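You operate a simulated robot arm through the tools that you are given. There is no shell and no other tool.

Carry out the task below with a simulated robot arm. There is one attempt and no reset: what you move stays moved.

TASK
Slide the smoke lens into the wide frame and the clear lens into the slim one.
Fine: the glazed wide frame goes to the ready tray; then the slim frame into the holder before its lens goes in. Set down upright: visor frame.

It is judged by the outcome, as a careful person would: the job done as asked, and still so three seconds after it is handed in. It fails if anything else is knocked over, pushed out of place, dropped, spilled or broken.

THE ROBOT
A 7-joint arm with a two-finger parallel gripper, fixed in place. Base frame: the origin is on the floor under the middle of its stand, x ahead of it, y to its left, z up. Lengths are in m, angles in rad, forces in N, time in s.
It reaches about 1.479 m from its shoulder. Its first joint turns from -2.897 to 2.897 rad. Payload 4.4 kg.
The tool frame sits at the grasp point between the pads (the TCP): z along the fingers, y along the line on which they close. The tips reach 0.023 m beyond it. The gripper opens to 0.094 m. The fingers are 0.038 m wide and 0.01 m thick; the gripper's body (0.054 by 0.096 m) begins 0.039 m behind the TCP.
Orientation is told as [roll, pitch, yaw] about the base's x, y, z axes, in that order, counted from this pose: with the fingers straight down and closing along the base's y, the tool's x points along the base's -x, its y along +y and its z along -z.

THE INTERFACE
- The arm moves only by the tool move_arm. Its argument "series" is one flat list of numbers, 7 for each row, row after row: the opening, from 0 (shut) to 1 (fully open), then the shift along the base's x, y, z in cm, then the turn, a rotation vector about the base's x, y, z in rad. In form: [jaw, tx, ty, tz, wx, wy, wz, jaw, tx, ty, tz, wx, wy, wz, ...]. A call has 1 to 20 rows; each row is the pose to reach, as a shift and turn from the pose commanded when the call began. Rows are played at 5 a second. More than 0.05 m and 0.15 rad between two rows, or a gripper value outside its range, and nothing of the call is played. A pose out of reach is approached as far as the arm can. The call stops where the force on the tool passes 40 N (or 10 N more than at its start, if that is more) or the arm is blocked; 0.2 s more then pass. The fingers move at their own pace (about 0.072 m/s each) and stop on an object; they squeeze with about 32 N. The grip force told is the motor's: it shows also when the fingers shut on nothing. Time passes only in rows, and 0.2 s behind the last, so rows that repeat a pose let the fingers close. It gives the time, the measured TCP pose, the force on the tool (base axes), the opening and the grip force at its end, in the units of the frame above (readings bear some noise), with the torque about the TCP (base axes, N m) and any sound that the robot's microphone picked up.
- Cameras (640 x 400 px; columns grow to the right, rows downward): "scene" is fixed at [0.2269, -0.6575, 1.5808]; the picture's right is [0.76, -0.66, 0.00], its down [-0.37, -0.43, -0.82] and it looks along [0.54, 0.62, -0.57] (base axes); focal length 364 px, centre (320, 200). "wrist" rides on the gripper at [0.086, 0.016, -0.074] in the tool frame; the picture's right is [-0.18, 0.98, 0.00], its down [-0.58, -0.11, -0.81] and it looks along [-0.79, -0.15, 0.59] (tool axes); focal length 243 px, centre (320, 200). There is no depth. A picture from a camera that has moved, and an enlarged one, comes with that camera's place and axes in the base frame and with its lens. The place of the scene camera against the robot may be out by one fixed shift of up to 0.018 m in any direction.
- camera(camera): a new picture of that camera. No time passes.
- inspect(camera, box): a new picture of the part [left, top, right, bottom] of that camera's present view, enlarged. No time passes.
- sign_off(): hands the job in; it is judged then, once.

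Places have to be worked out from the pictures, the camera data and where the tool is seen. Open the gripper and draw the arm clear of the work before you hand the job in, unless the task says otherwise.

The tools are called after ">>>" as a command line: name --argument value ..., lists and objects as JSON in quotes. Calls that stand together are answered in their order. move_arm: Moves the arm, as the interface text tells. Its arguments: {"type":"object","properties":{"series":{"type":"array","items":{"type":"number"}}},"required":["series"]} The other tools are called the same way: camera (camera) takes a picture; inspect (camera, box) takes an enlarged picture of a part of a camera's view; sign_off () hands the job in.

At the start:

```text
time_s: 0.0
ee_pos: [0.6133, 0.1744, 1.1552]
tool_rot: [0.0, 0.0, 0.0]
force: [0.2, 0.5, 0.9]
ft_torque: [-0.02, 0.0, 0.03]
grip_width: 0.0939
gripper_force: 0.2
```

scene: 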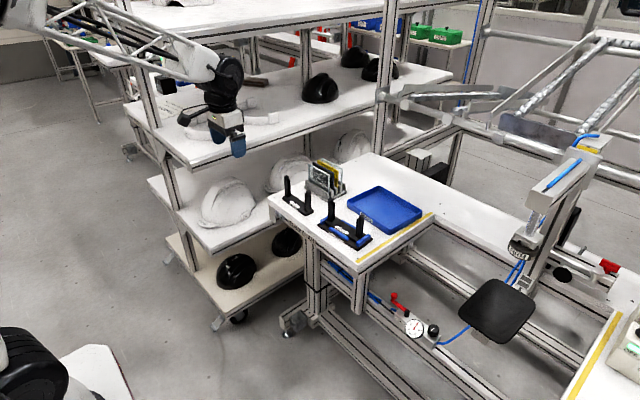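
wrist: 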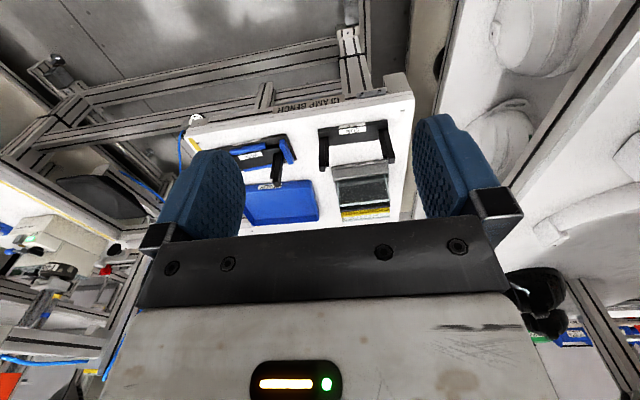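

The pictures show a bench with two frames, a rack of lenses and a blue tray. I'll enlarge the work area in both views to identify things.

>>> inspect --camera "scene" --box '[250, 140, 450, 280]'

>>> inspect --camera "wrist" --box '[180, 80, 430, 240]'

>>> inspect --camera "scene" --box '[270, 150, 380, 220]'

>>> inspect --camera "scene" --box '[300, 180, 440, 270]'

```text
2.86 times, centred on (350, 210) of scene
camera zoom: at [0.2269, -0.6575, 1.5808], right [0.76, -0.66, 0.0], down [-0.37, -0.43, -0.82], along [0.54, 0.62, -0.57], focal length 1040 px, centre (234, 171)
```

zoom: 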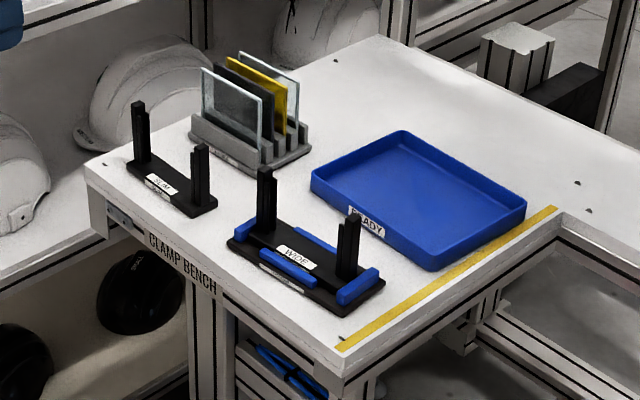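

```text
2.50 times, centred on (305, 160) of wrist
camera zoom: at [0.5277, 0.1903, 1.231], right [0.18, 0.98, 0.0], down [0.58, -0.11, 0.81], along [0.79, -0.15, -0.59], focal length 606 px, centre (358, 300)
```

zoom: 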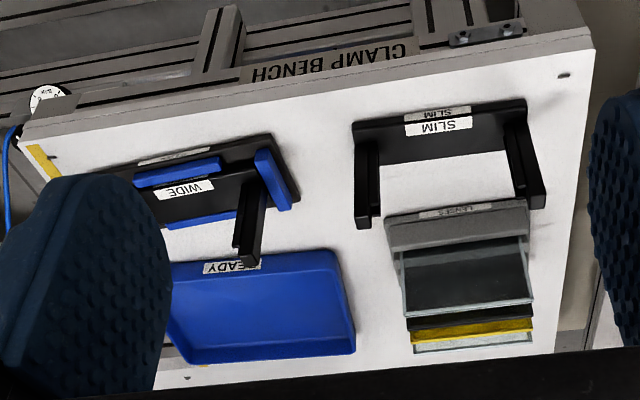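

```text
5.71 times, centred on (325, 185) of scene
camera zoom: at [0.2269, -0.6575, 1.5808], right [0.76, -0.66, 0.0], down [-0.37, -0.43, -0.82], along [0.54, 0.62, -0.57], focal length 2080 px, centre (291, 286)
```

zoom: 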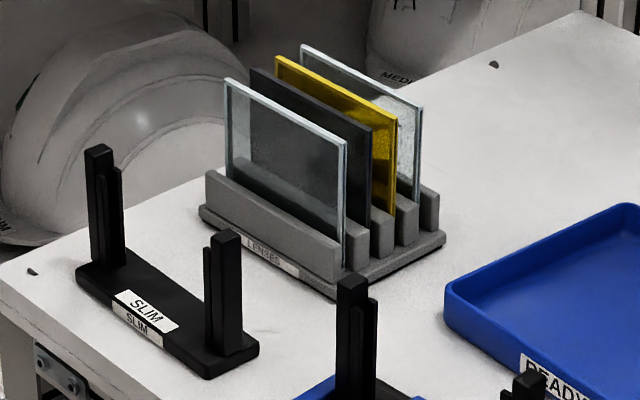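

```text
4.44 times, centred on (370, 225) of scene
camera zoom: at [0.2269, -0.6575, 1.5808], right [0.76, -0.66, 0.0], down [-0.37, -0.43, -0.82], along [0.54, 0.62, -0.57], focal length 1618 px, centre (98, 89)
```

zoom: 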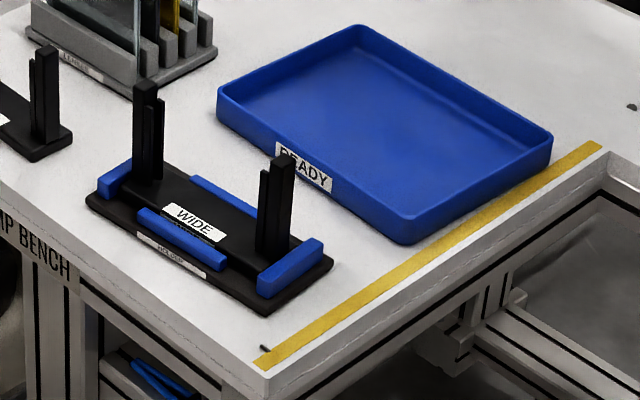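

The wide frame sits in the blue-railed holder, the slim frame is on the bench, and the rack holds clear, smoke, amber, clear lenses. I'll shift the arm to the right in free space for another wrist view to triangulate.

>>> move_arm --series '[1, 0, -4.5, 0, 0, 0, 0, 1, 0, -9, 0, 0, 0, 0, 1, 0, -13.5, 0, 0, 0, 0, 1, 0, -18, 0, 0, 0, 0, 1, 0, -18, 0, 0, 0, 0]'

>>> camera --camera "wrist"

>>> camera --camera "scene"

```text
time_s: 1.2
ee_pos: [0.6137, -0.0066, 1.1552]
tool_rot: [0.0, 0.0, 0.0]
force: [-0.4, -0.4, -0.2]
ft_torque: [0.02, 0.0, -0.01]
grip_width: 0.0941
gripper_force: 0.1
```

```text
taken
camera wrist: at [0.5267, 0.01, 1.2311], right [0.18, 0.98, 0.0], down [0.58, -0.11, 0.81], along [0.79, -0.15, -0.59], focal length 243 px, centre (320, 200)
```

wrist: 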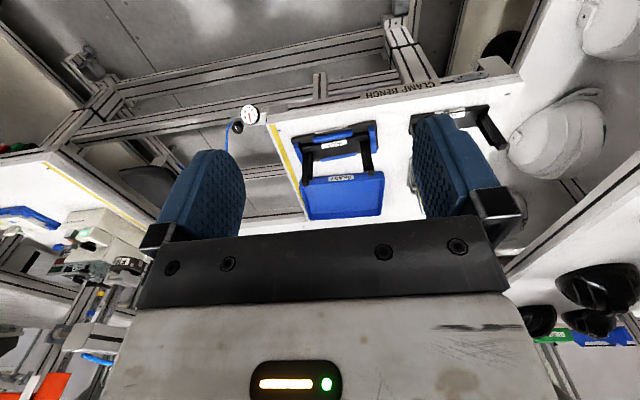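

```text
taken
```

scene: 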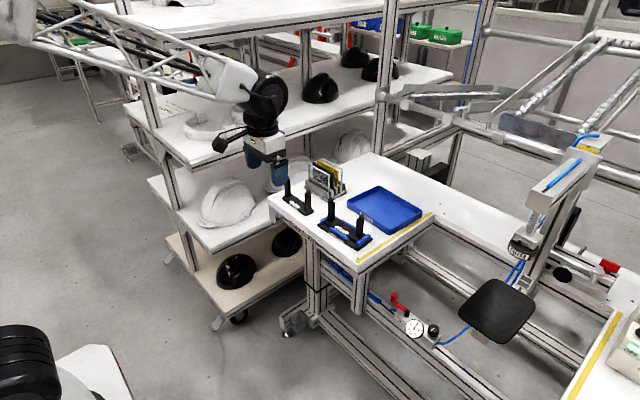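

The holder and tray now sit between the fingers in view. I'll enlarge that area and the scene to take measurements.

>>> inspect --camera "wrist" --box '[260, 100, 420, 230]'

>>> inspect --camera "wrist" --box '[280, 120, 390, 190]'

>>> inspect --camera "scene" --box '[310, 190, 380, 250]'

>>> inspect --camera "scene" --box '[275, 150, 345, 220]'

```text
3.08 times, centred on (340, 165) of wrist
camera zoom: at [0.5267, 0.01, 1.2311], right [0.18, 0.98, 0.0], down [0.58, -0.11, 0.81], along [0.79, -0.15, -0.59], focal length 746 px, centre (258, 308)
```

zoom: 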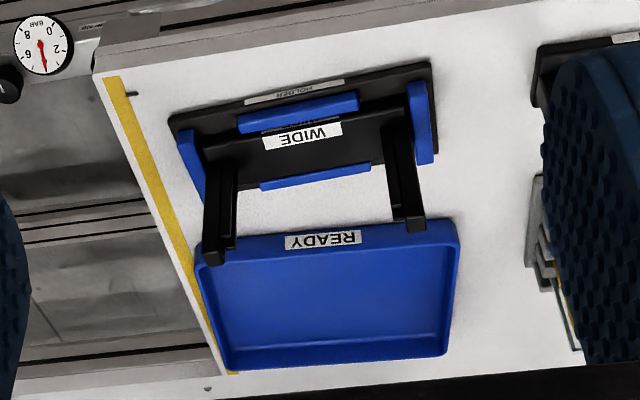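

```text
5.71 times, centred on (335, 155) of wrist
camera zoom: at [0.5267, 0.01, 1.2311], right [0.18, 0.98, 0.0], down [0.58, -0.11, 0.81], along [0.79, -0.15, -0.59], focal length 1386 px, centre (234, 457)
```

zoom: 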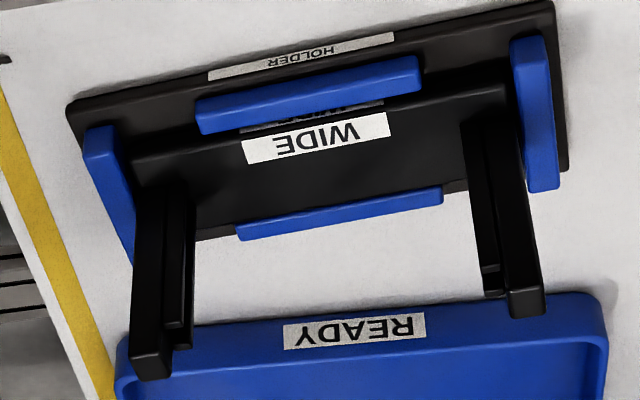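

```text
6.67 times, centred on (345, 220) of scene
camera zoom: at [0.2269, -0.6575, 1.5808], right [0.76, -0.66, 0.0], down [-0.37, -0.43, -0.82], along [0.54, 0.62, -0.57], focal length 2427 px, centre (153, 67)
```

zoom: 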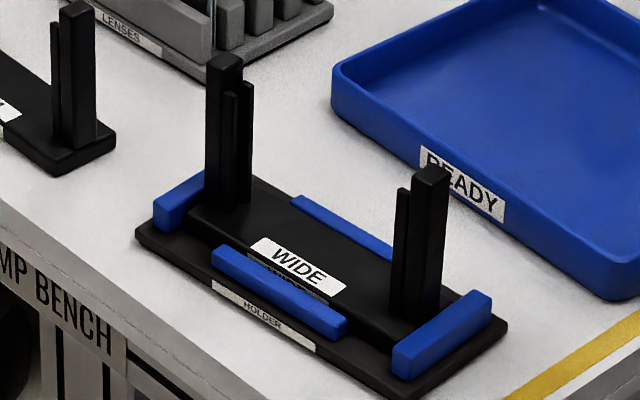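

```text
5.71 times, centred on (310, 185) of scene
camera zoom: at [0.2269, -0.6575, 1.5808], right [0.76, -0.66, 0.0], down [-0.37, -0.43, -0.82], along [0.54, 0.62, -0.57], focal length 2080 px, centre (377, 286)
```

zoom: 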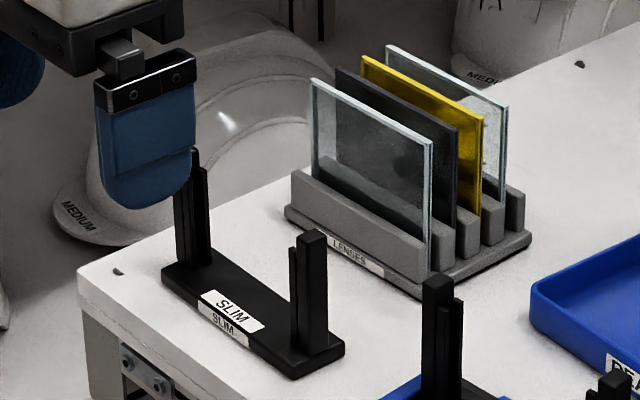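

I'll look at extreme enlargements of the lenses and frame grooves to tell the two clear lenses apart.

>>> inspect --camera "scene" --box '[304, 154, 346, 182]'

>>> inspect --camera "scene" --box '[304, 178, 346, 206]'

>>> inspect --camera "scene" --box '[322, 198, 372, 230]'

>>> inspect --camera "scene" --box '[280, 172, 320, 220]'

```text
14.29 times, centred on (325, 168) of scene
camera zoom: at [0.2269, -0.6575, 1.5808], right [0.76, -0.66, 0.0], down [-0.37, -0.43, -0.82], along [0.54, 0.62, -0.57], focal length 5200 px, centre (249, 657)
```

zoom: 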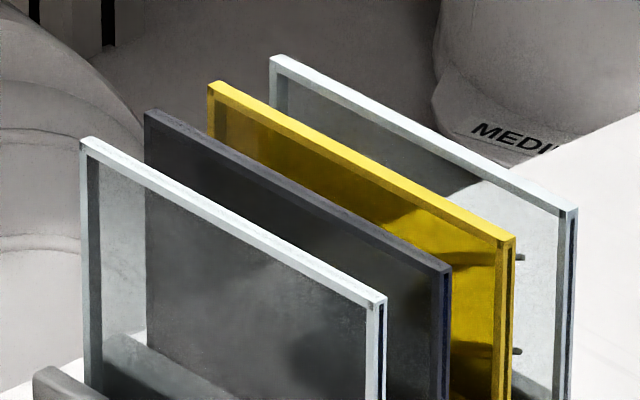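

```text
14.29 times, centred on (325, 192) of scene
camera zoom: at [0.2269, -0.6575, 1.5808], right [0.76, -0.66, 0.0], down [-0.37, -0.43, -0.82], along [0.54, 0.62, -0.57], focal length 5200 px, centre (249, 314)
```

zoom: 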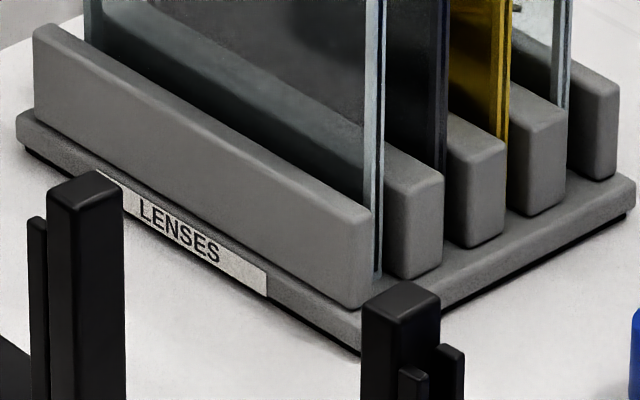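

```text
12.50 times, centred on (347, 214) of scene
camera zoom: at [0.2269, -0.6575, 1.5808], right [0.76, -0.66, 0.0], down [-0.37, -0.43, -0.82], along [0.54, 0.62, -0.57], focal length 4550 px, centre (-18, 25)
```

zoom: 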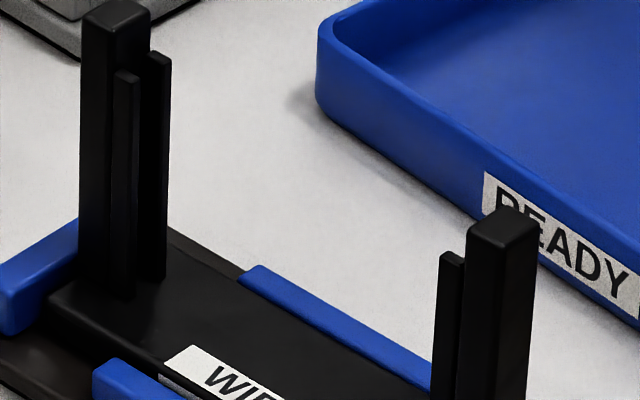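

```text
8.33 times, centred on (300, 196) of scene
camera zoom: at [0.2269, -0.6575, 1.5808], right [0.76, -0.66, 0.0], down [-0.37, -0.43, -0.82], along [0.54, 0.62, -0.57], focal length 3033 px, centre (487, 233)
```

zoom: 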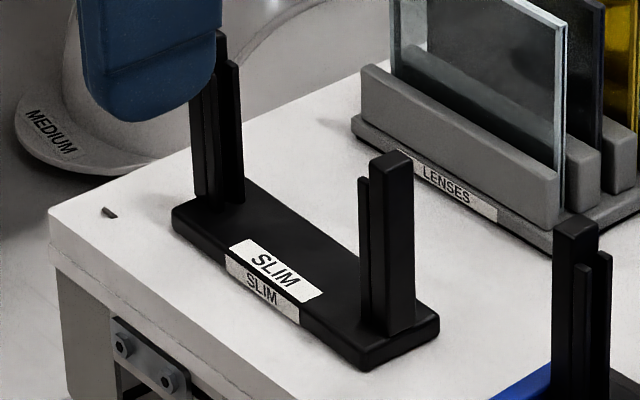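

The lenses look similar in size, so I need closer views. I'll move the wrist camera in front of the rack, staying short of the bench edge (x ≈ 0.82) and well above everything.

>>> move_arm --series '[1, 1.4, 3.4, -2, 0, 0, 0, 1, 2.8, 6.9, -4, 0, 0, 0, 1, 4.2, 10.3, -6, 0, 0, 0, 1, 5.6, 13.8, -8, 0, 0, 0, 1, 7, 17.2, -10, 0, 0, 0, 1, 8.6, 20.7, -12.5, 0, 0, 0, 1, 8.6, 20.7, -12.5, 0, 0, 0]'

>>> camera --camera "wrist"

>>> inspect --camera "wrist" --box '[230, 120, 430, 245]'

```text
time_s: 2.8
ee_pos: [0.6995, 0.2013, 1.0301]
tool_rot: [0.0, 0.001, 0.002]
force: [0.0, 0.2, -0.1]
ft_torque: [0.01, 0.0, -0.04]
grip_width: 0.0941
gripper_force: 0.0
```

```text
taken
camera wrist: at [0.6138, 0.2173, 1.1065], right [0.18, 0.98, 0.0], down [0.58, -0.11, 0.81], along [0.79, -0.15, -0.59], focal length 243 px, centre (320, 200)
```

wrist: 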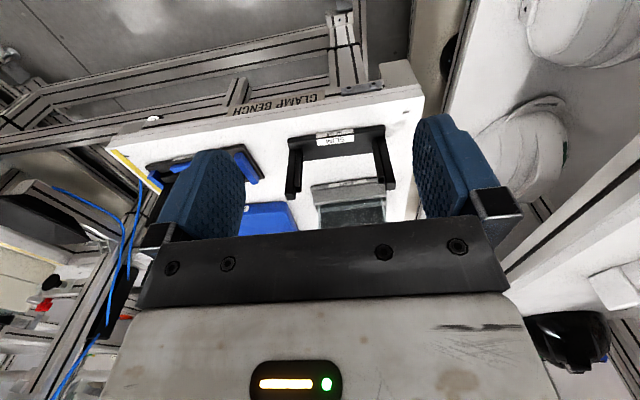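

```text
3.20 times, centred on (330, 182) of wrist
camera zoom: at [0.6138, 0.2173, 1.1065], right [0.18, 0.98, 0.0], down [0.58, -0.11, 0.81], along [0.79, -0.15, -0.59], focal length 776 px, centre (288, 256)
```

zoom: 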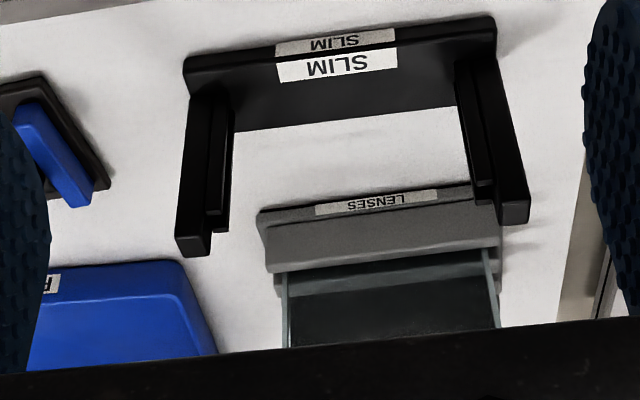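

The slim frame is clear here but the lens tops are hidden by the hand. I'll tilt the hand back (fingers toward the robot) and move over the bench at a safe height for a top-down look.

>>> move_arm --series '[1, 3, 0, 2, 0, 0.1, 0, 1, 6, 0, 4, 0, 0.2, 0, 1, 9, 0, 6, 0, 0.3, 0, 1, 12, 0, 7, 0, 0.4, 0, 1, 15, 0, 7, 0, 0.5, 0, 1, 18, 0, 7, 0, 0.6, 0, 1, 18, 0, 7, 0, 0.6, 0]'

>>> camera --camera "wrist"

>>> camera --camera "scene"

```text
time_s: 4.4
ee_pos: [0.8799, 0.201, 1.101]
tool_rot: [-0.001, 0.601, 0.001]
force: [-0.2, -0.1, -0.4]
ft_torque: [0.04, 0.03, 0.01]
grip_width: 0.094
gripper_force: 0.1
```

```text
taken
camera wrist: at [0.8501, 0.2167, 1.2125], right [0.15, 0.98, -0.1], down [0.94, -0.11, 0.34], along [0.32, -0.15, -0.94], focal length 243 px, centre (320, 200)
```

wrist: 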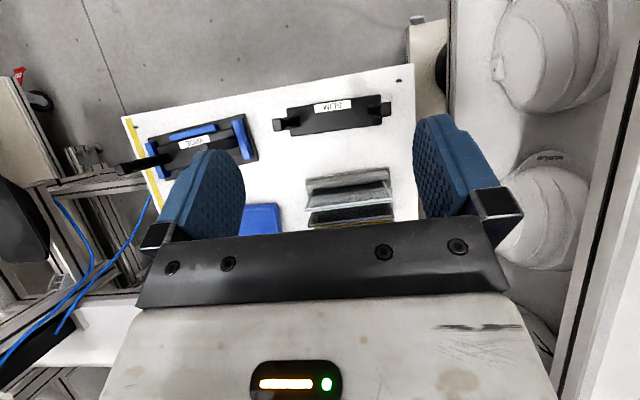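

```text
taken
```

scene: 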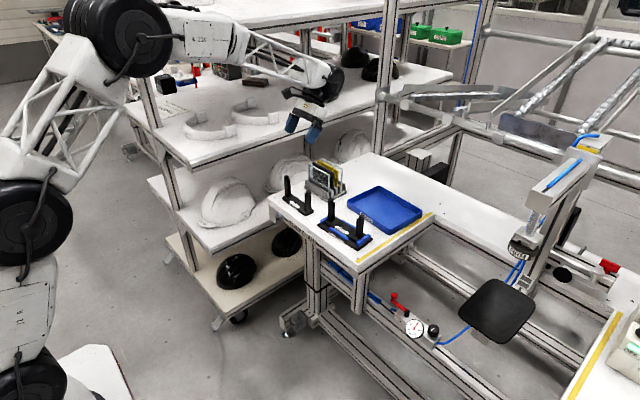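

The top-down view works. I'll move 8 cm further forward so the lens tops come clear of the hand.

>>> move_arm --series '[1, 4, 0, 0, 0, 0, 0, 1, 8, 0, 0, 0, 0, 0, 1, 8, 0, 0, 0, 0, 0]'

>>> camera --camera "wrist"

>>> inspect --camera "wrist" --box '[290, 120, 420, 220]'

>>> inspect --camera "wrist" --box '[260, 50, 420, 150]'

```text
time_s: 5.2
ee_pos: [0.9608, 0.2023, 1.101]
tool_rot: [-0.001, 0.601, 0.001]
force: [-0.1, -0.1, 0.9]
ft_torque: [0.03, 0.04, 0.0]
grip_width: 0.094
gripper_force: 0.0
```

```text
taken
camera wrist: at [0.9305, 0.2169, 1.2125], right [0.15, 0.98, -0.1], down [0.94, -0.11, 0.34], along [0.32, -0.15, -0.94], focal length 243 px, centre (320, 200)
```

wrist: 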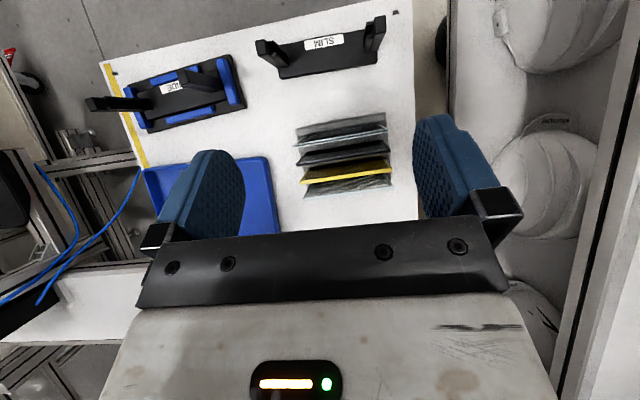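

```text
4.00 times, centred on (355, 170) of wrist
camera zoom: at [0.9305, 0.2169, 1.2125], right [0.15, 0.98, -0.1], down [0.94, -0.11, 0.34], along [0.32, -0.15, -0.94], focal length 970 px, centre (180, 320)
```

zoom: 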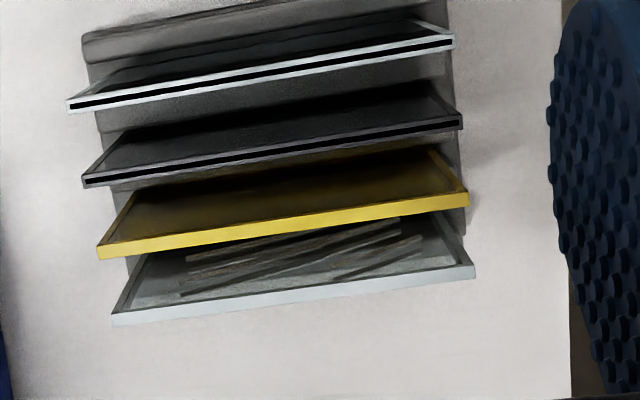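

```text
4.00 times, centred on (340, 100) of wrist
camera zoom: at [0.9305, 0.2169, 1.2125], right [0.15, 0.98, -0.1], down [0.94, -0.11, 0.34], along [0.32, -0.15, -0.94], focal length 970 px, centre (240, 600)
```

zoom: 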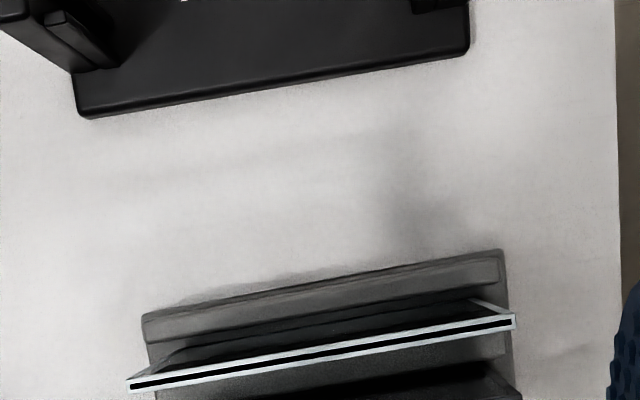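

The front clear and smoke lenses show a dark stripe on the top edge, and the rear clear one seems to carry scratch-like marks. I'll enlarge further to be sure.

>>> inspect --camera "wrist" --box '[295, 165, 400, 205]'

>>> inspect --camera "wrist" --box '[290, 110, 400, 170]'

>>> inspect --camera "scene" --box '[318, 156, 348, 186]'

>>> inspect --camera "wrist" --box '[245, 10, 395, 85]'

>>> inspect --camera "wrist" --box '[80, 40, 260, 140]'

```text
6.10 times, centred on (348, 185) of wrist
camera zoom: at [0.9305, 0.2169, 1.2125], right [0.15, 0.98, -0.1], down [0.94, -0.11, 0.34], along [0.32, -0.15, -0.94], focal length 1479 px, centre (152, 291)
```

zoom: 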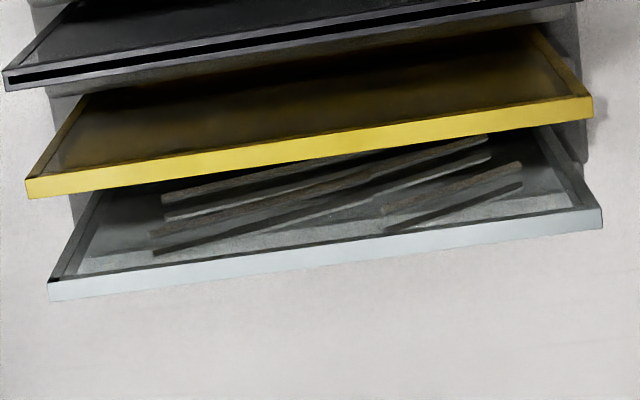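

```text
5.82 times, centred on (345, 140) of wrist
camera zoom: at [0.9305, 0.2169, 1.2125], right [0.15, 0.98, -0.1], down [0.94, -0.11, 0.34], along [0.32, -0.15, -0.94], focal length 1412 px, centre (174, 549)
```

zoom: 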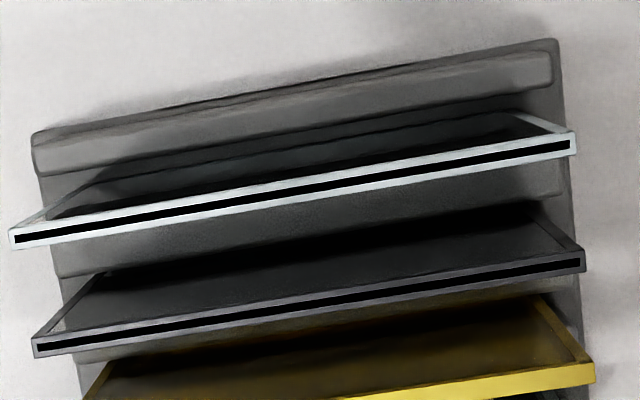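

```text
13.33 times, centred on (333, 171) of scene
camera zoom: at [0.2269, -0.6575, 1.5808], right [0.76, -0.66, 0.0], down [-0.37, -0.43, -0.82], along [0.54, 0.62, -0.57], focal length 4853 px, centre (147, 587)
```

zoom: 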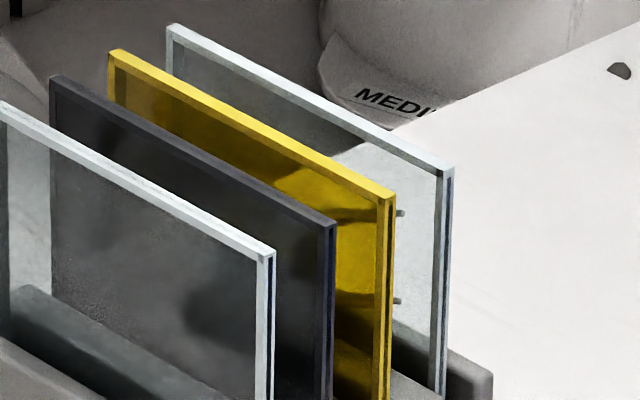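

```text
4.27 times, centred on (320, 48) of wrist
camera zoom: at [0.9305, 0.2169, 1.2125], right [0.15, 0.98, -0.1], down [0.94, -0.11, 0.34], along [0.32, -0.15, -0.94], focal length 1035 px, centre (320, 851)
```

zoom: 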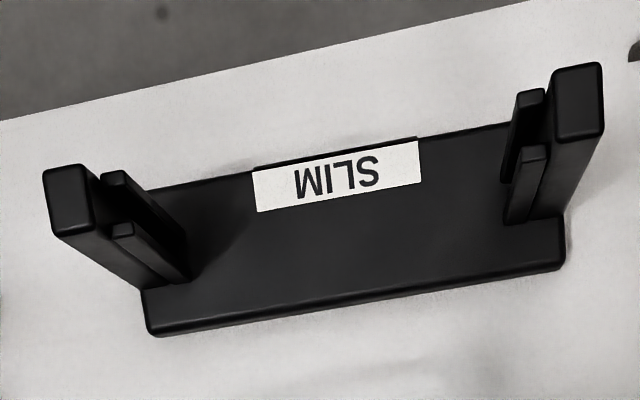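

```text
3.56 times, centred on (170, 90) of wrist
camera zoom: at [0.9305, 0.2169, 1.2125], right [0.15, 0.98, -0.1], down [0.94, -0.11, 0.34], along [0.32, -0.15, -0.94], focal length 863 px, centre (853, 591)
```

zoom: 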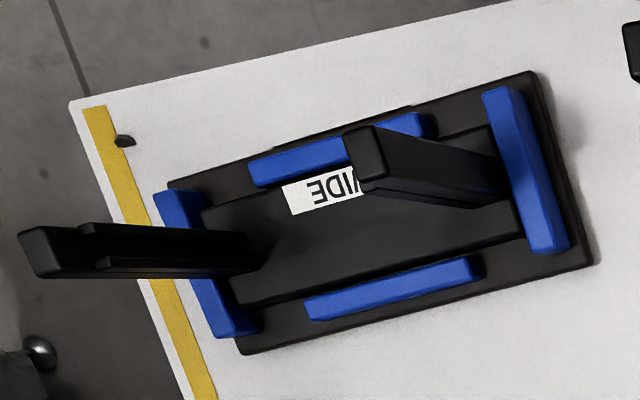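

The rear clear lens is visibly scratched, so the front clear one is the good lens for the slim frame. Triangulation gives wide post tops at about (0.876,-0.084) and (0.867,0.042), z 0.930, with the smoke lens top centre at about (0.979,0.206), z 0.933. I'll straighten the hand before turning it.

>>> move_arm --series '[1, 0, 0, 0, 0, -0.12, 0, 1, 0, 0, 0, 0, -0.24, 0, 1, 0, 0, 0, 0, -0.36, 0, 1, 0, 0, 0, 0, -0.48, 0, 1, 0, 0, 0, 0, -0.6, 0, 1, 0, 0, 0, 0, -0.6, 0]'

```text
time_s: 6.6
ee_pos: [0.9596, 0.2025, 1.0996]
tool_rot: [0.0, -0.001, 0.0]
force: [0.1, -0.5, 0.5]
ft_torque: [0.01, -0.02, 0.0]
grip_width: 0.094
gripper_force: 0.0
```

Hand is upright at z 1.10. Now I turn it about +91.4° (lens yaw ≈ +0.024) so the fingers close along x, moving over the smoke lens.

>>> move_arm --series '[1, 0.2, 0, 0, 0, 0, 0.145, 1, 0.4, 0, 0, 0, 0, 0.29, 1, 0.6, 0, 0, 0, 0, 0.435, 1, 0.8, 0, 0, 0, 0, 0.58, 1, 1, 0, 0, 0, 0, 0.725, 1, 1.2, 0, 0, 0, 0, 0.87, 1, 1.4, 0, 0, 0, 0, 1.015, 1, 1.6, 0, 0, 0, 0, 1.16, 1, 1.8, 0, 0, 0, 0, 1.305, 1, 1.9, 0, 0, 0, 0, 1.45, 1, 1.9, 0.3, 0, 0, 0, 1.595, 1, 1.9, 0.3, 0, 0, 0, 1.595]'

>>> camera --camera "wrist"

>>> camera --camera "scene"

```text
time_s: 9.2
ee_pos: [0.9792, 0.205, 1.1003]
tool_rot: [-0.001, 0.0, 1.598]
force: [0.0, -0.6, -0.3]
ft_torque: [0.01, 0.0, 0.03]
grip_width: 0.0941
gripper_force: 0.0
```

```text
taken
camera wrist: at [0.9652, 0.117, 1.1762], right [-0.99, 0.16, 0.0], down [0.09, 0.58, 0.81], along [0.13, 0.8, -0.59], focal length 243 px, centre (320, 200)
```

wrist: 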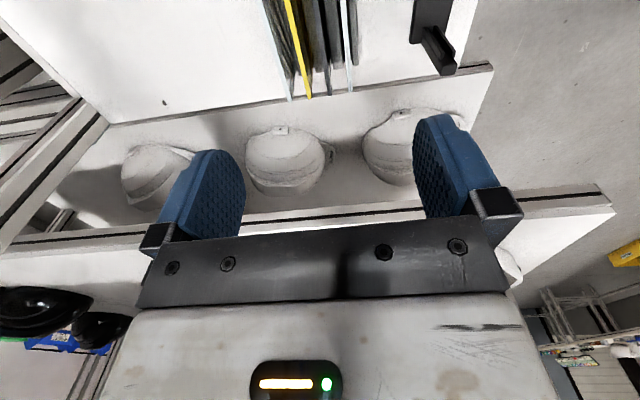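

```text
taken
```

scene: 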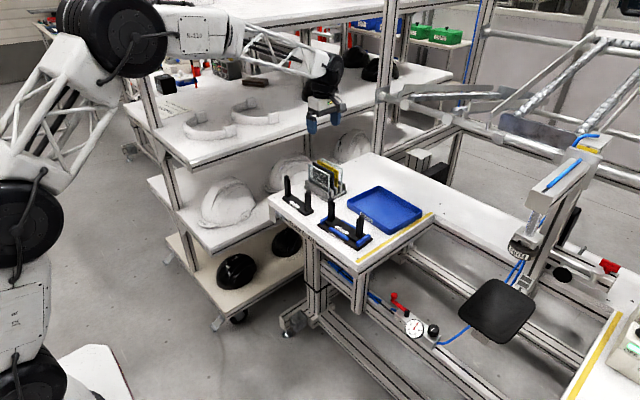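

The yaw is right. I'll enlarge the lens tops in this edge-on view to confirm the smoke lens's x position against the fingers.

>>> inspect --camera "wrist" --box '[240, 0, 400, 100]'

>>> inspect --camera "wrist" --box '[270, 60, 370, 105]'

```text
4.00 times, centred on (320, 50) of wrist
camera zoom: at [0.9652, 0.117, 1.1762], right [-0.99, 0.16, 0.0], down [0.09, 0.58, 0.81], along [0.13, 0.8, -0.59], focal length 970 px, centre (320, 800)
```

zoom: 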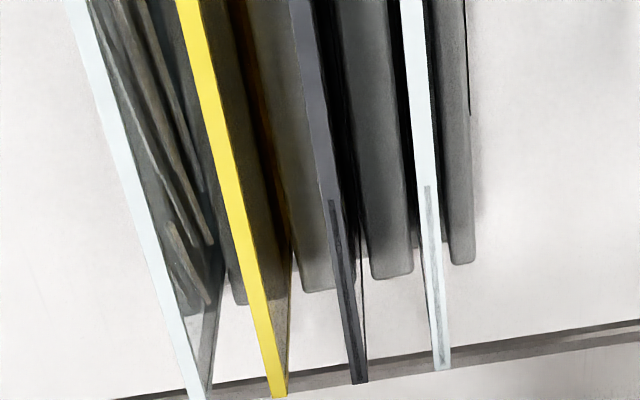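

```text
6.40 times, centred on (320, 82) of wrist
camera zoom: at [0.9652, 0.117, 1.1762], right [-0.99, 0.16, 0.0], down [0.09, 0.58, 0.81], along [0.13, 0.8, -0.59], focal length 1553 px, centre (320, 952)
```

zoom: 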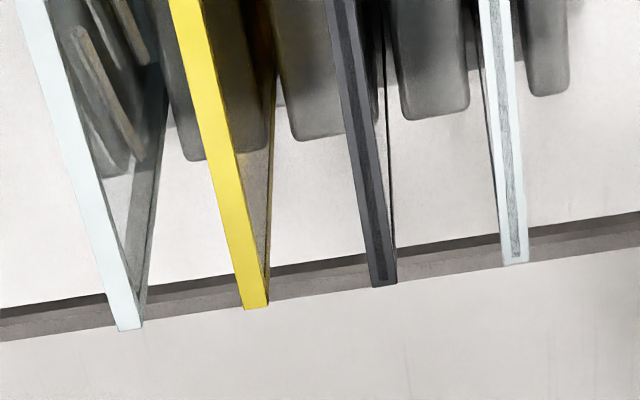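

Edge-on view puts the smoke lens at x ≈ 0.9775 at its far end, matching my earlier estimate. I'll narrow the jaw to about 12.5 mm and lower to just above the lens tops to check the gaps.

>>> move_arm --series '[0.135, 0, 0.1, -3, 0, 0, 0, 0.135, 0, 0.1, -6, 0, 0, 0, 0.135, 0, 0.1, -9, 0, 0, 0, 0.135, 0, 0.1, -11.5, 0, 0, 0, 0.135, 0, 0.1, -13, 0, 0, 0, 0.135, 0, 0.1, -13, 0, 0, 0]'

>>> camera --camera "wrist"

>>> inspect --camera "scene" --box '[295, 130, 355, 190]'

```text
time_s: 10.6
ee_pos: [0.9796, 0.2061, 0.9687]
tool_rot: [0.002, -0.001, 1.593]
force: [0.5, -0.2, 0.4]
ft_torque: [0.01, 0.04, 0.01]
grip_width: 0.0128
gripper_force: 0.2
```

```text
taken
camera wrist: at [0.9648, 0.1177, 1.0456], right [-0.99, 0.16, 0.0], down [0.09, 0.58, 0.81], along [0.13, 0.8, -0.59], focal length 243 px, centre (320, 200)
```

wrist: 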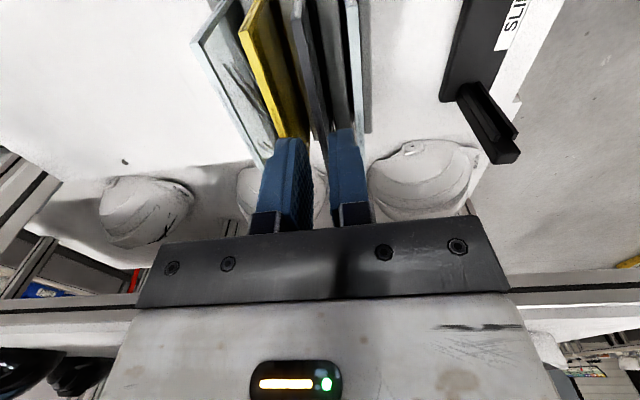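

```text
6.67 times, centred on (325, 160) of scene
camera zoom: at [0.2269, -0.6575, 1.5808], right [0.76, -0.66, 0.0], down [-0.37, -0.43, -0.82], along [0.54, 0.62, -0.57], focal length 2427 px, centre (287, 467)
```

zoom: 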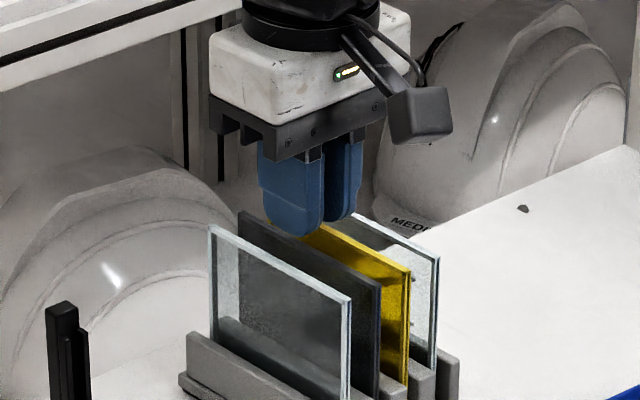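

I'll enlarge the finger/lens region to check that the smoke lens falls between the pads.

>>> inspect --camera "wrist" --box '[230, 60, 400, 170]'

>>> inspect --camera "scene" --box '[310, 145, 345, 170]'

```text
3.64 times, centred on (315, 115) of wrist
camera zoom: at [0.9648, 0.1177, 1.0456], right [-0.99, 0.16, 0.0], down [0.09, 0.58, 0.81], along [0.13, 0.8, -0.59], focal length 882 px, centre (338, 509)
```

zoom: 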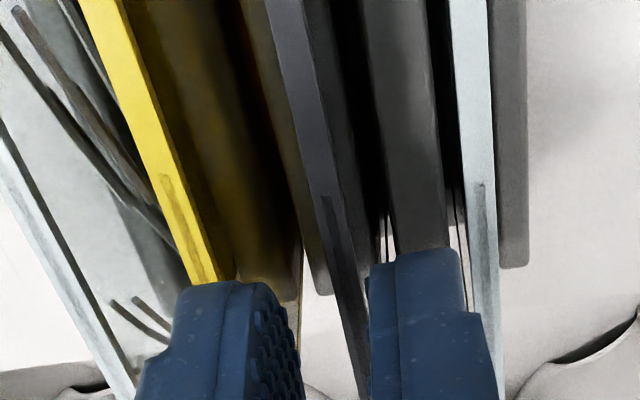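

```text
16.00 times, centred on (328, 158) of scene
camera zoom: at [0.2269, -0.6575, 1.5808], right [0.76, -0.66, 0.0], down [-0.37, -0.43, -0.82], along [0.54, 0.62, -0.57], focal length 5824 px, centre (200, 880)
```

zoom: 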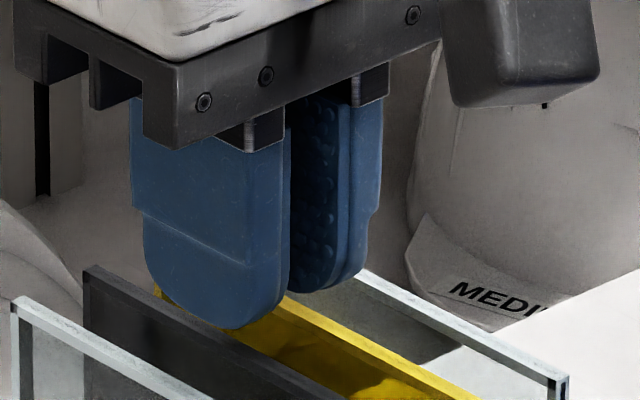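

The pads straddle the smoke lens (0.972–0.985 around 0.978), and the finger's thicker step sits at TCP level. I'll lower 3.5 cm so only the thin tips enter the gaps, then close on the lens.

>>> move_arm --series '[0.12, 0, 0, -1, 0, 0, 0, 0.12, 0, 0, -2, 0, 0, 0, 0.12, 0, 0, -2.8, 0, 0, 0, 0.12, 0, 0, -3.5, 0, 0, 0, 0.12, 0, 0, -3.5, 0, 0, 0]'

>>> inspect --camera "scene" --box '[305, 140, 350, 200]'

>>> inspect --camera "wrist" --box '[200, 60, 440, 240]'

```text
time_s: 11.8
ee_pos: [0.9786, 0.2058, 0.9351]
tool_rot: [-0.001, 0.0, 1.596]
force: [-0.2, -0.4, 0.5]
ft_torque: [0.01, 0.0, 0.0]
grip_width: 0.0115
gripper_force: 0.0
```

```text
6.67 times, centred on (328, 170) of scene
camera zoom: at [0.2269, -0.6575, 1.5808], right [0.76, -0.66, 0.0], down [-0.37, -0.43, -0.82], along [0.54, 0.62, -0.57], focal length 2427 px, centre (270, 400)
```

zoom: 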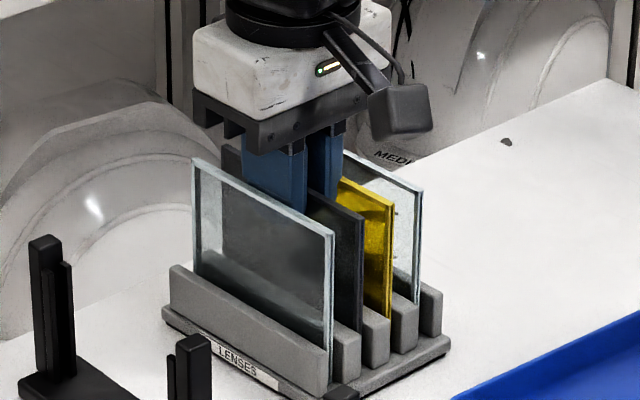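

```text
2.22 times, centred on (320, 150) of wrist
camera zoom: at [0.9645, 0.1179, 1.0109], right [-0.99, 0.16, 0.0], down [0.1, 0.58, 0.81], along [0.13, 0.8, -0.59], focal length 539 px, centre (320, 311)
```

zoom: 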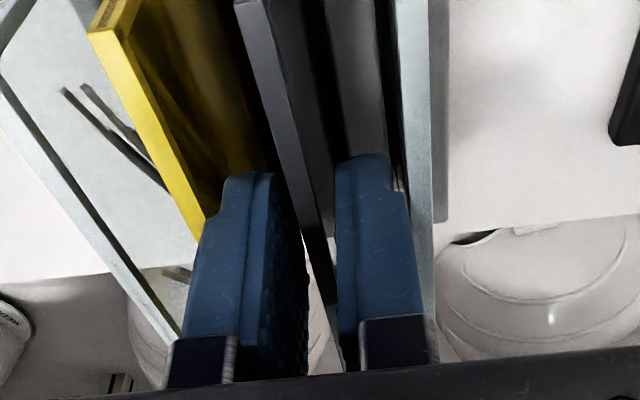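

No contact and the smoke lens is between the pads. Now I close the gripper on it.

>>> move_arm --series '[0.0, 0, 0, 0, 0, 0, 0, 0.0, 0, 0, 0, 0, 0, 0, 0.0, 0, 0, 0, 0, 0, 0]'

>>> inspect --camera "wrist" --box '[200, 60, 440, 240]'

```text
time_s: 12.6
ee_pos: [0.9787, 0.2054, 0.9341]
tool_rot: [0.0, -0.001, 1.595]
force: [0.0, -0.1, 0.3]
ft_torque: [-0.02, -0.02, 0.02]
grip_width: 0.0033
gripper_force: 31.9
```

```text
2.22 times, centred on (320, 150) of wrist
camera zoom: at [0.9645, 0.1179, 1.011], right [-0.99, 0.16, 0.0], down [0.1, 0.58, 0.81], along [0.13, 0.8, -0.59], focal length 539 px, centre (320, 311)
```

zoom: 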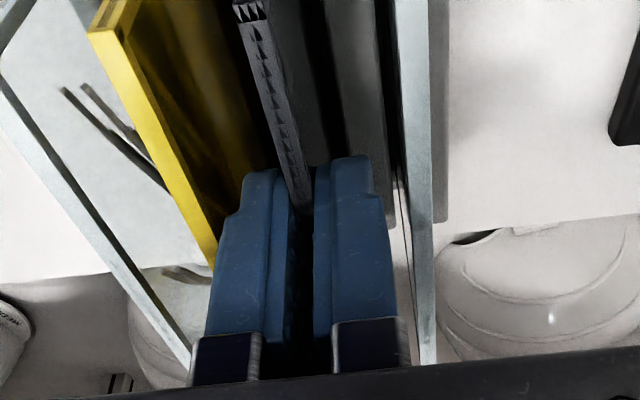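

Lens gripped (width 3.3 mm, 32 N). I lift it straight up slowly, 13 cm, clear of the rack and of all posts.

>>> move_arm --series '[0, 0, 0, 1, 0, 0, 0, 0, 0, 0, 2.5, 0, 0, 0, 0, 0, 0, 4.5, 0, 0, 0, 0, 0, 0, 7, 0, 0, 0, 0, 0, 0, 9.5, 0, 0, 0, 0, 0, 0, 12, 0, 0, 0, 0, 0, 0, 13.5, 0, 0, 0, 0, 0, 0, 13.5, 0, 0, 0]'

>>> camera --camera "wrist"

>>> inspect --camera "scene" --box '[280, 110, 370, 220]'

```text
time_s: 14.4
ee_pos: [0.979, 0.2061, 1.0705]
tool_rot: [0.0, 0.0, 1.595]
force: [-1.0, -0.1, -0.1]
ft_torque: [-0.01, 0.04, -0.02]
grip_width: 0.0031
gripper_force: 31.7
```

```text
taken
camera wrist: at [0.9647, 0.1177, 1.1465], right [-0.99, 0.16, 0.0], down [0.1, 0.58, 0.81], along [0.13, 0.8, -0.59], focal length 243 px, centre (320, 200)
```

wrist: 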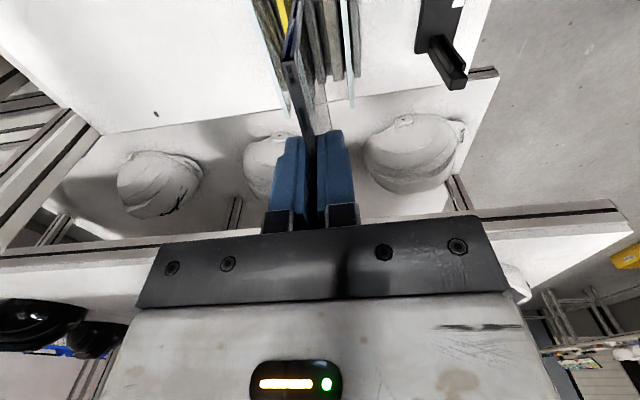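

```text
3.64 times, centred on (325, 165) of scene
camera zoom: at [0.2269, -0.6575, 1.5808], right [0.76, -0.66, 0.0], down [-0.37, -0.43, -0.82], along [0.54, 0.62, -0.57], focal length 1324 px, centre (302, 327)
```

zoom: 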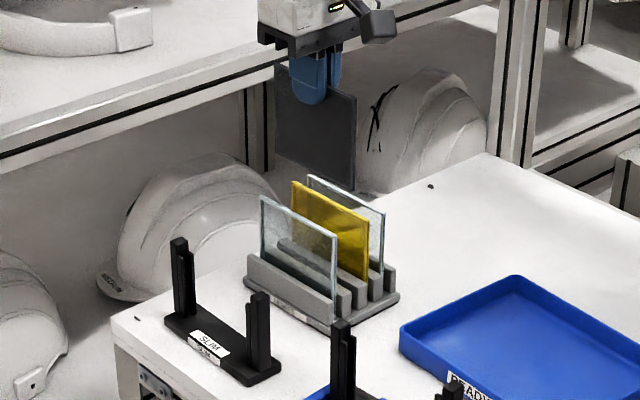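

The smoke lens is out, hanging level. I'll carry it at this height to a point just right of the holder (x 0.90, y -0.13) to measure the wide frame's grooves edge-on before inserting.

>>> move_arm --series '[0, -1, -4.2, 0, 0, 0, 0.006, 0, -2, -8.4, 0, 0, 0, 0.012, 0, -3, -12.6, 0, 0, 0, 0.018, 0, -4, -16.8, 0, 0, 0, 0.024, 0, -5, -21, 0, 0, 0, 0.03, 0, -6, -25.2, 0, 0, 0, 0.036, 0, -7, -29.4, 0, 0, 0, 0.043, 0, -7.9, -33.6, 0, 0, 0, 0.043, 0, -7.9, -33.6, 0, 0, 0, 0.043]'

>>> camera --camera "wrist"

>>> camera --camera "scene"

```text
time_s: 16.4
ee_pos: [0.8999, -0.1306, 1.0696]
tool_rot: [0.0, -0.002, 1.637]
force: [-0.4, -0.6, -0.5]
ft_torque: [-0.02, 0.0, -0.02]
grip_width: 0.0032
gripper_force: 31.9
```

```text
taken
camera wrist: at [0.8892, -0.2181, 1.1455], right [-0.99, 0.12, 0.0], down [0.07, 0.59, 0.81], along [0.1, 0.8, -0.59], focal length 243 px, centre (320, 200)
```

wrist: 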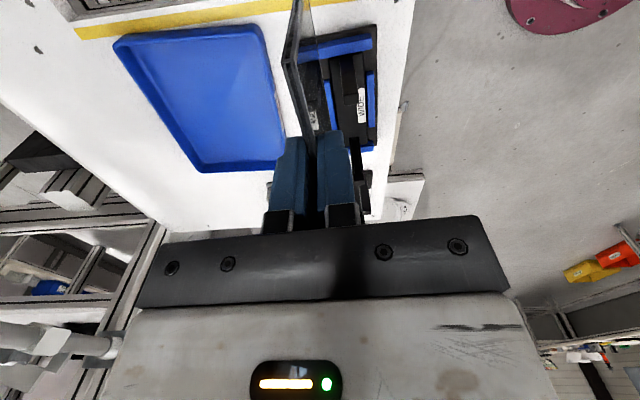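

```text
taken
```

scene: 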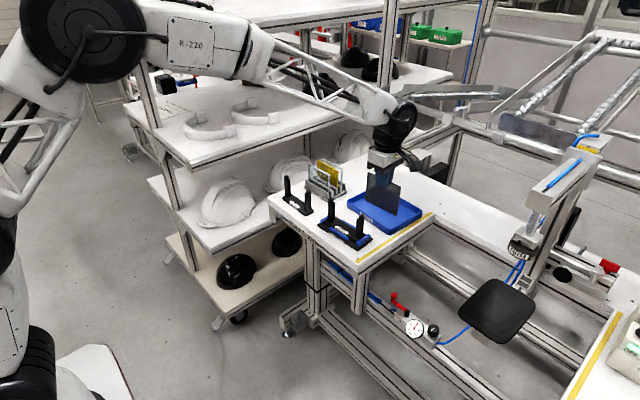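

I'll enlarge the holder area and the tray from this side view.

>>> inspect --camera "wrist" --box '[280, 20, 400, 160]'

>>> inspect --camera "wrist" --box '[100, 10, 310, 190]'

```text
2.86 times, centred on (340, 90) of wrist
camera zoom: at [0.8892, -0.2181, 1.1455], right [-0.99, 0.12, 0.0], down [0.07, 0.59, 0.81], along [0.1, 0.8, -0.59], focal length 693 px, centre (263, 514)
```

zoom: 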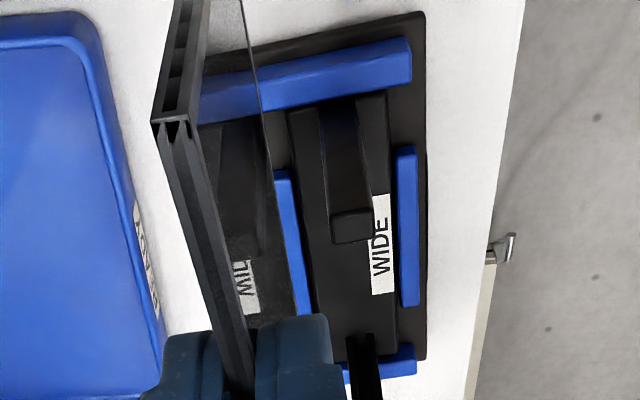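

```text
2.22 times, centred on (205, 100) of wrist
camera zoom: at [0.8892, -0.2181, 1.1455], right [-0.99, 0.12, 0.0], down [0.07, 0.59, 0.81], along [0.1, 0.8, -0.59], focal length 539 px, centre (576, 422)
```

zoom: 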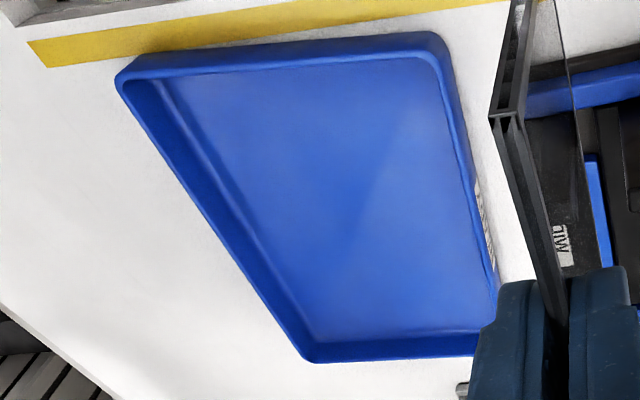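

The near (-y) post top computes to about (0.8745,-0.084), close to the earlier value. I'll shift 4 cm in +x so the far post is also unobstructed.

>>> move_arm --series '[0, 2, 0, 0, 0, 0, 0, 0, 4, 0, 0, 0, 0, 0, 0, 4, 0, 0, 0, 0, 0]'

>>> inspect --camera "wrist" --box '[310, 10, 430, 210]'

>>> inspect --camera "wrist" --box '[350, 70, 410, 130]'

>>> inspect --camera "wrist" --box '[340, 130, 410, 200]'

```text
time_s: 17.2
ee_pos: [0.9389, -0.1301, 1.0702]
tool_rot: [-0.001, 0.001, 1.636]
force: [-0.2, 0.3, -0.1]
ft_torque: [0.0, 0.02, -0.04]
grip_width: 0.0032
gripper_force: 31.8
```

```text
2.00 times, centred on (370, 110) of wrist
camera zoom: at [0.9294, -0.2181, 1.1463], right [-0.99, 0.12, 0.0], down [0.07, 0.59, 0.81], along [0.1, 0.8, -0.59], focal length 485 px, centre (220, 380)
```

zoom: 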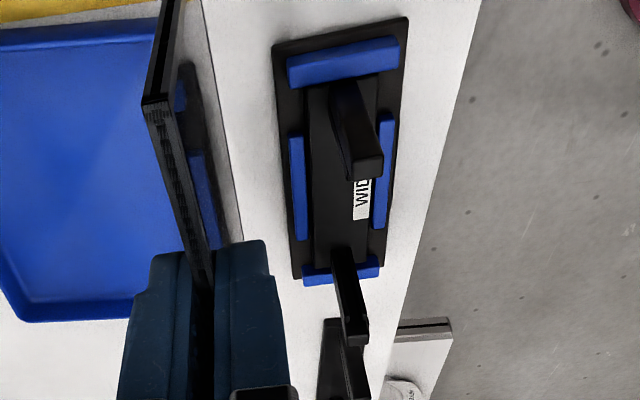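

```text
6.67 times, centred on (380, 100) of wrist
camera zoom: at [0.9294, -0.2181, 1.1463], right [-0.99, 0.12, 0.0], down [0.07, 0.59, 0.81], along [0.1, 0.8, -0.59], focal length 1618 px, centre (-80, 867)
```

zoom: 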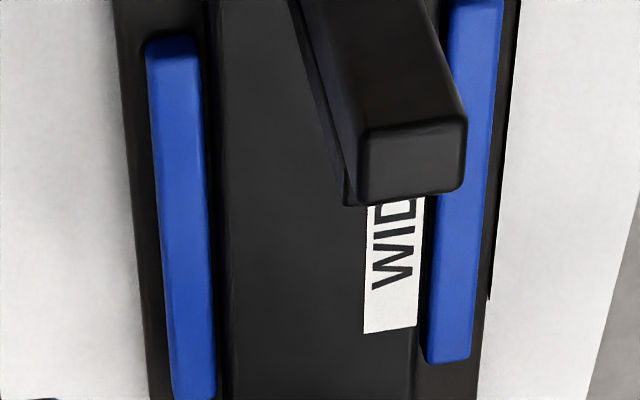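

```text
5.71 times, centred on (375, 165) of wrist
camera zoom: at [0.9294, -0.2181, 1.1463], right [-0.99, 0.12, 0.0], down [0.07, 0.59, 0.81], along [0.1, 0.8, -0.59], focal length 1386 px, centre (6, 400)
```

zoom: 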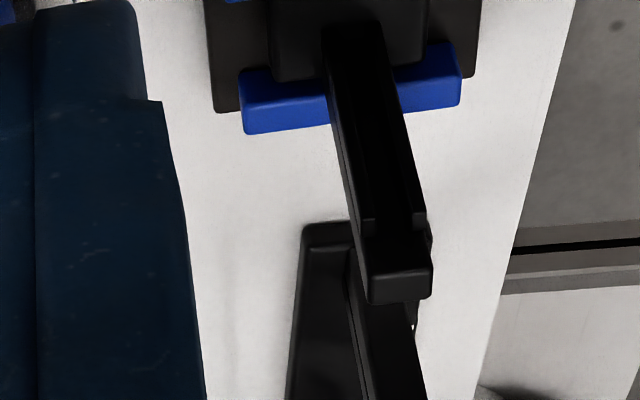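

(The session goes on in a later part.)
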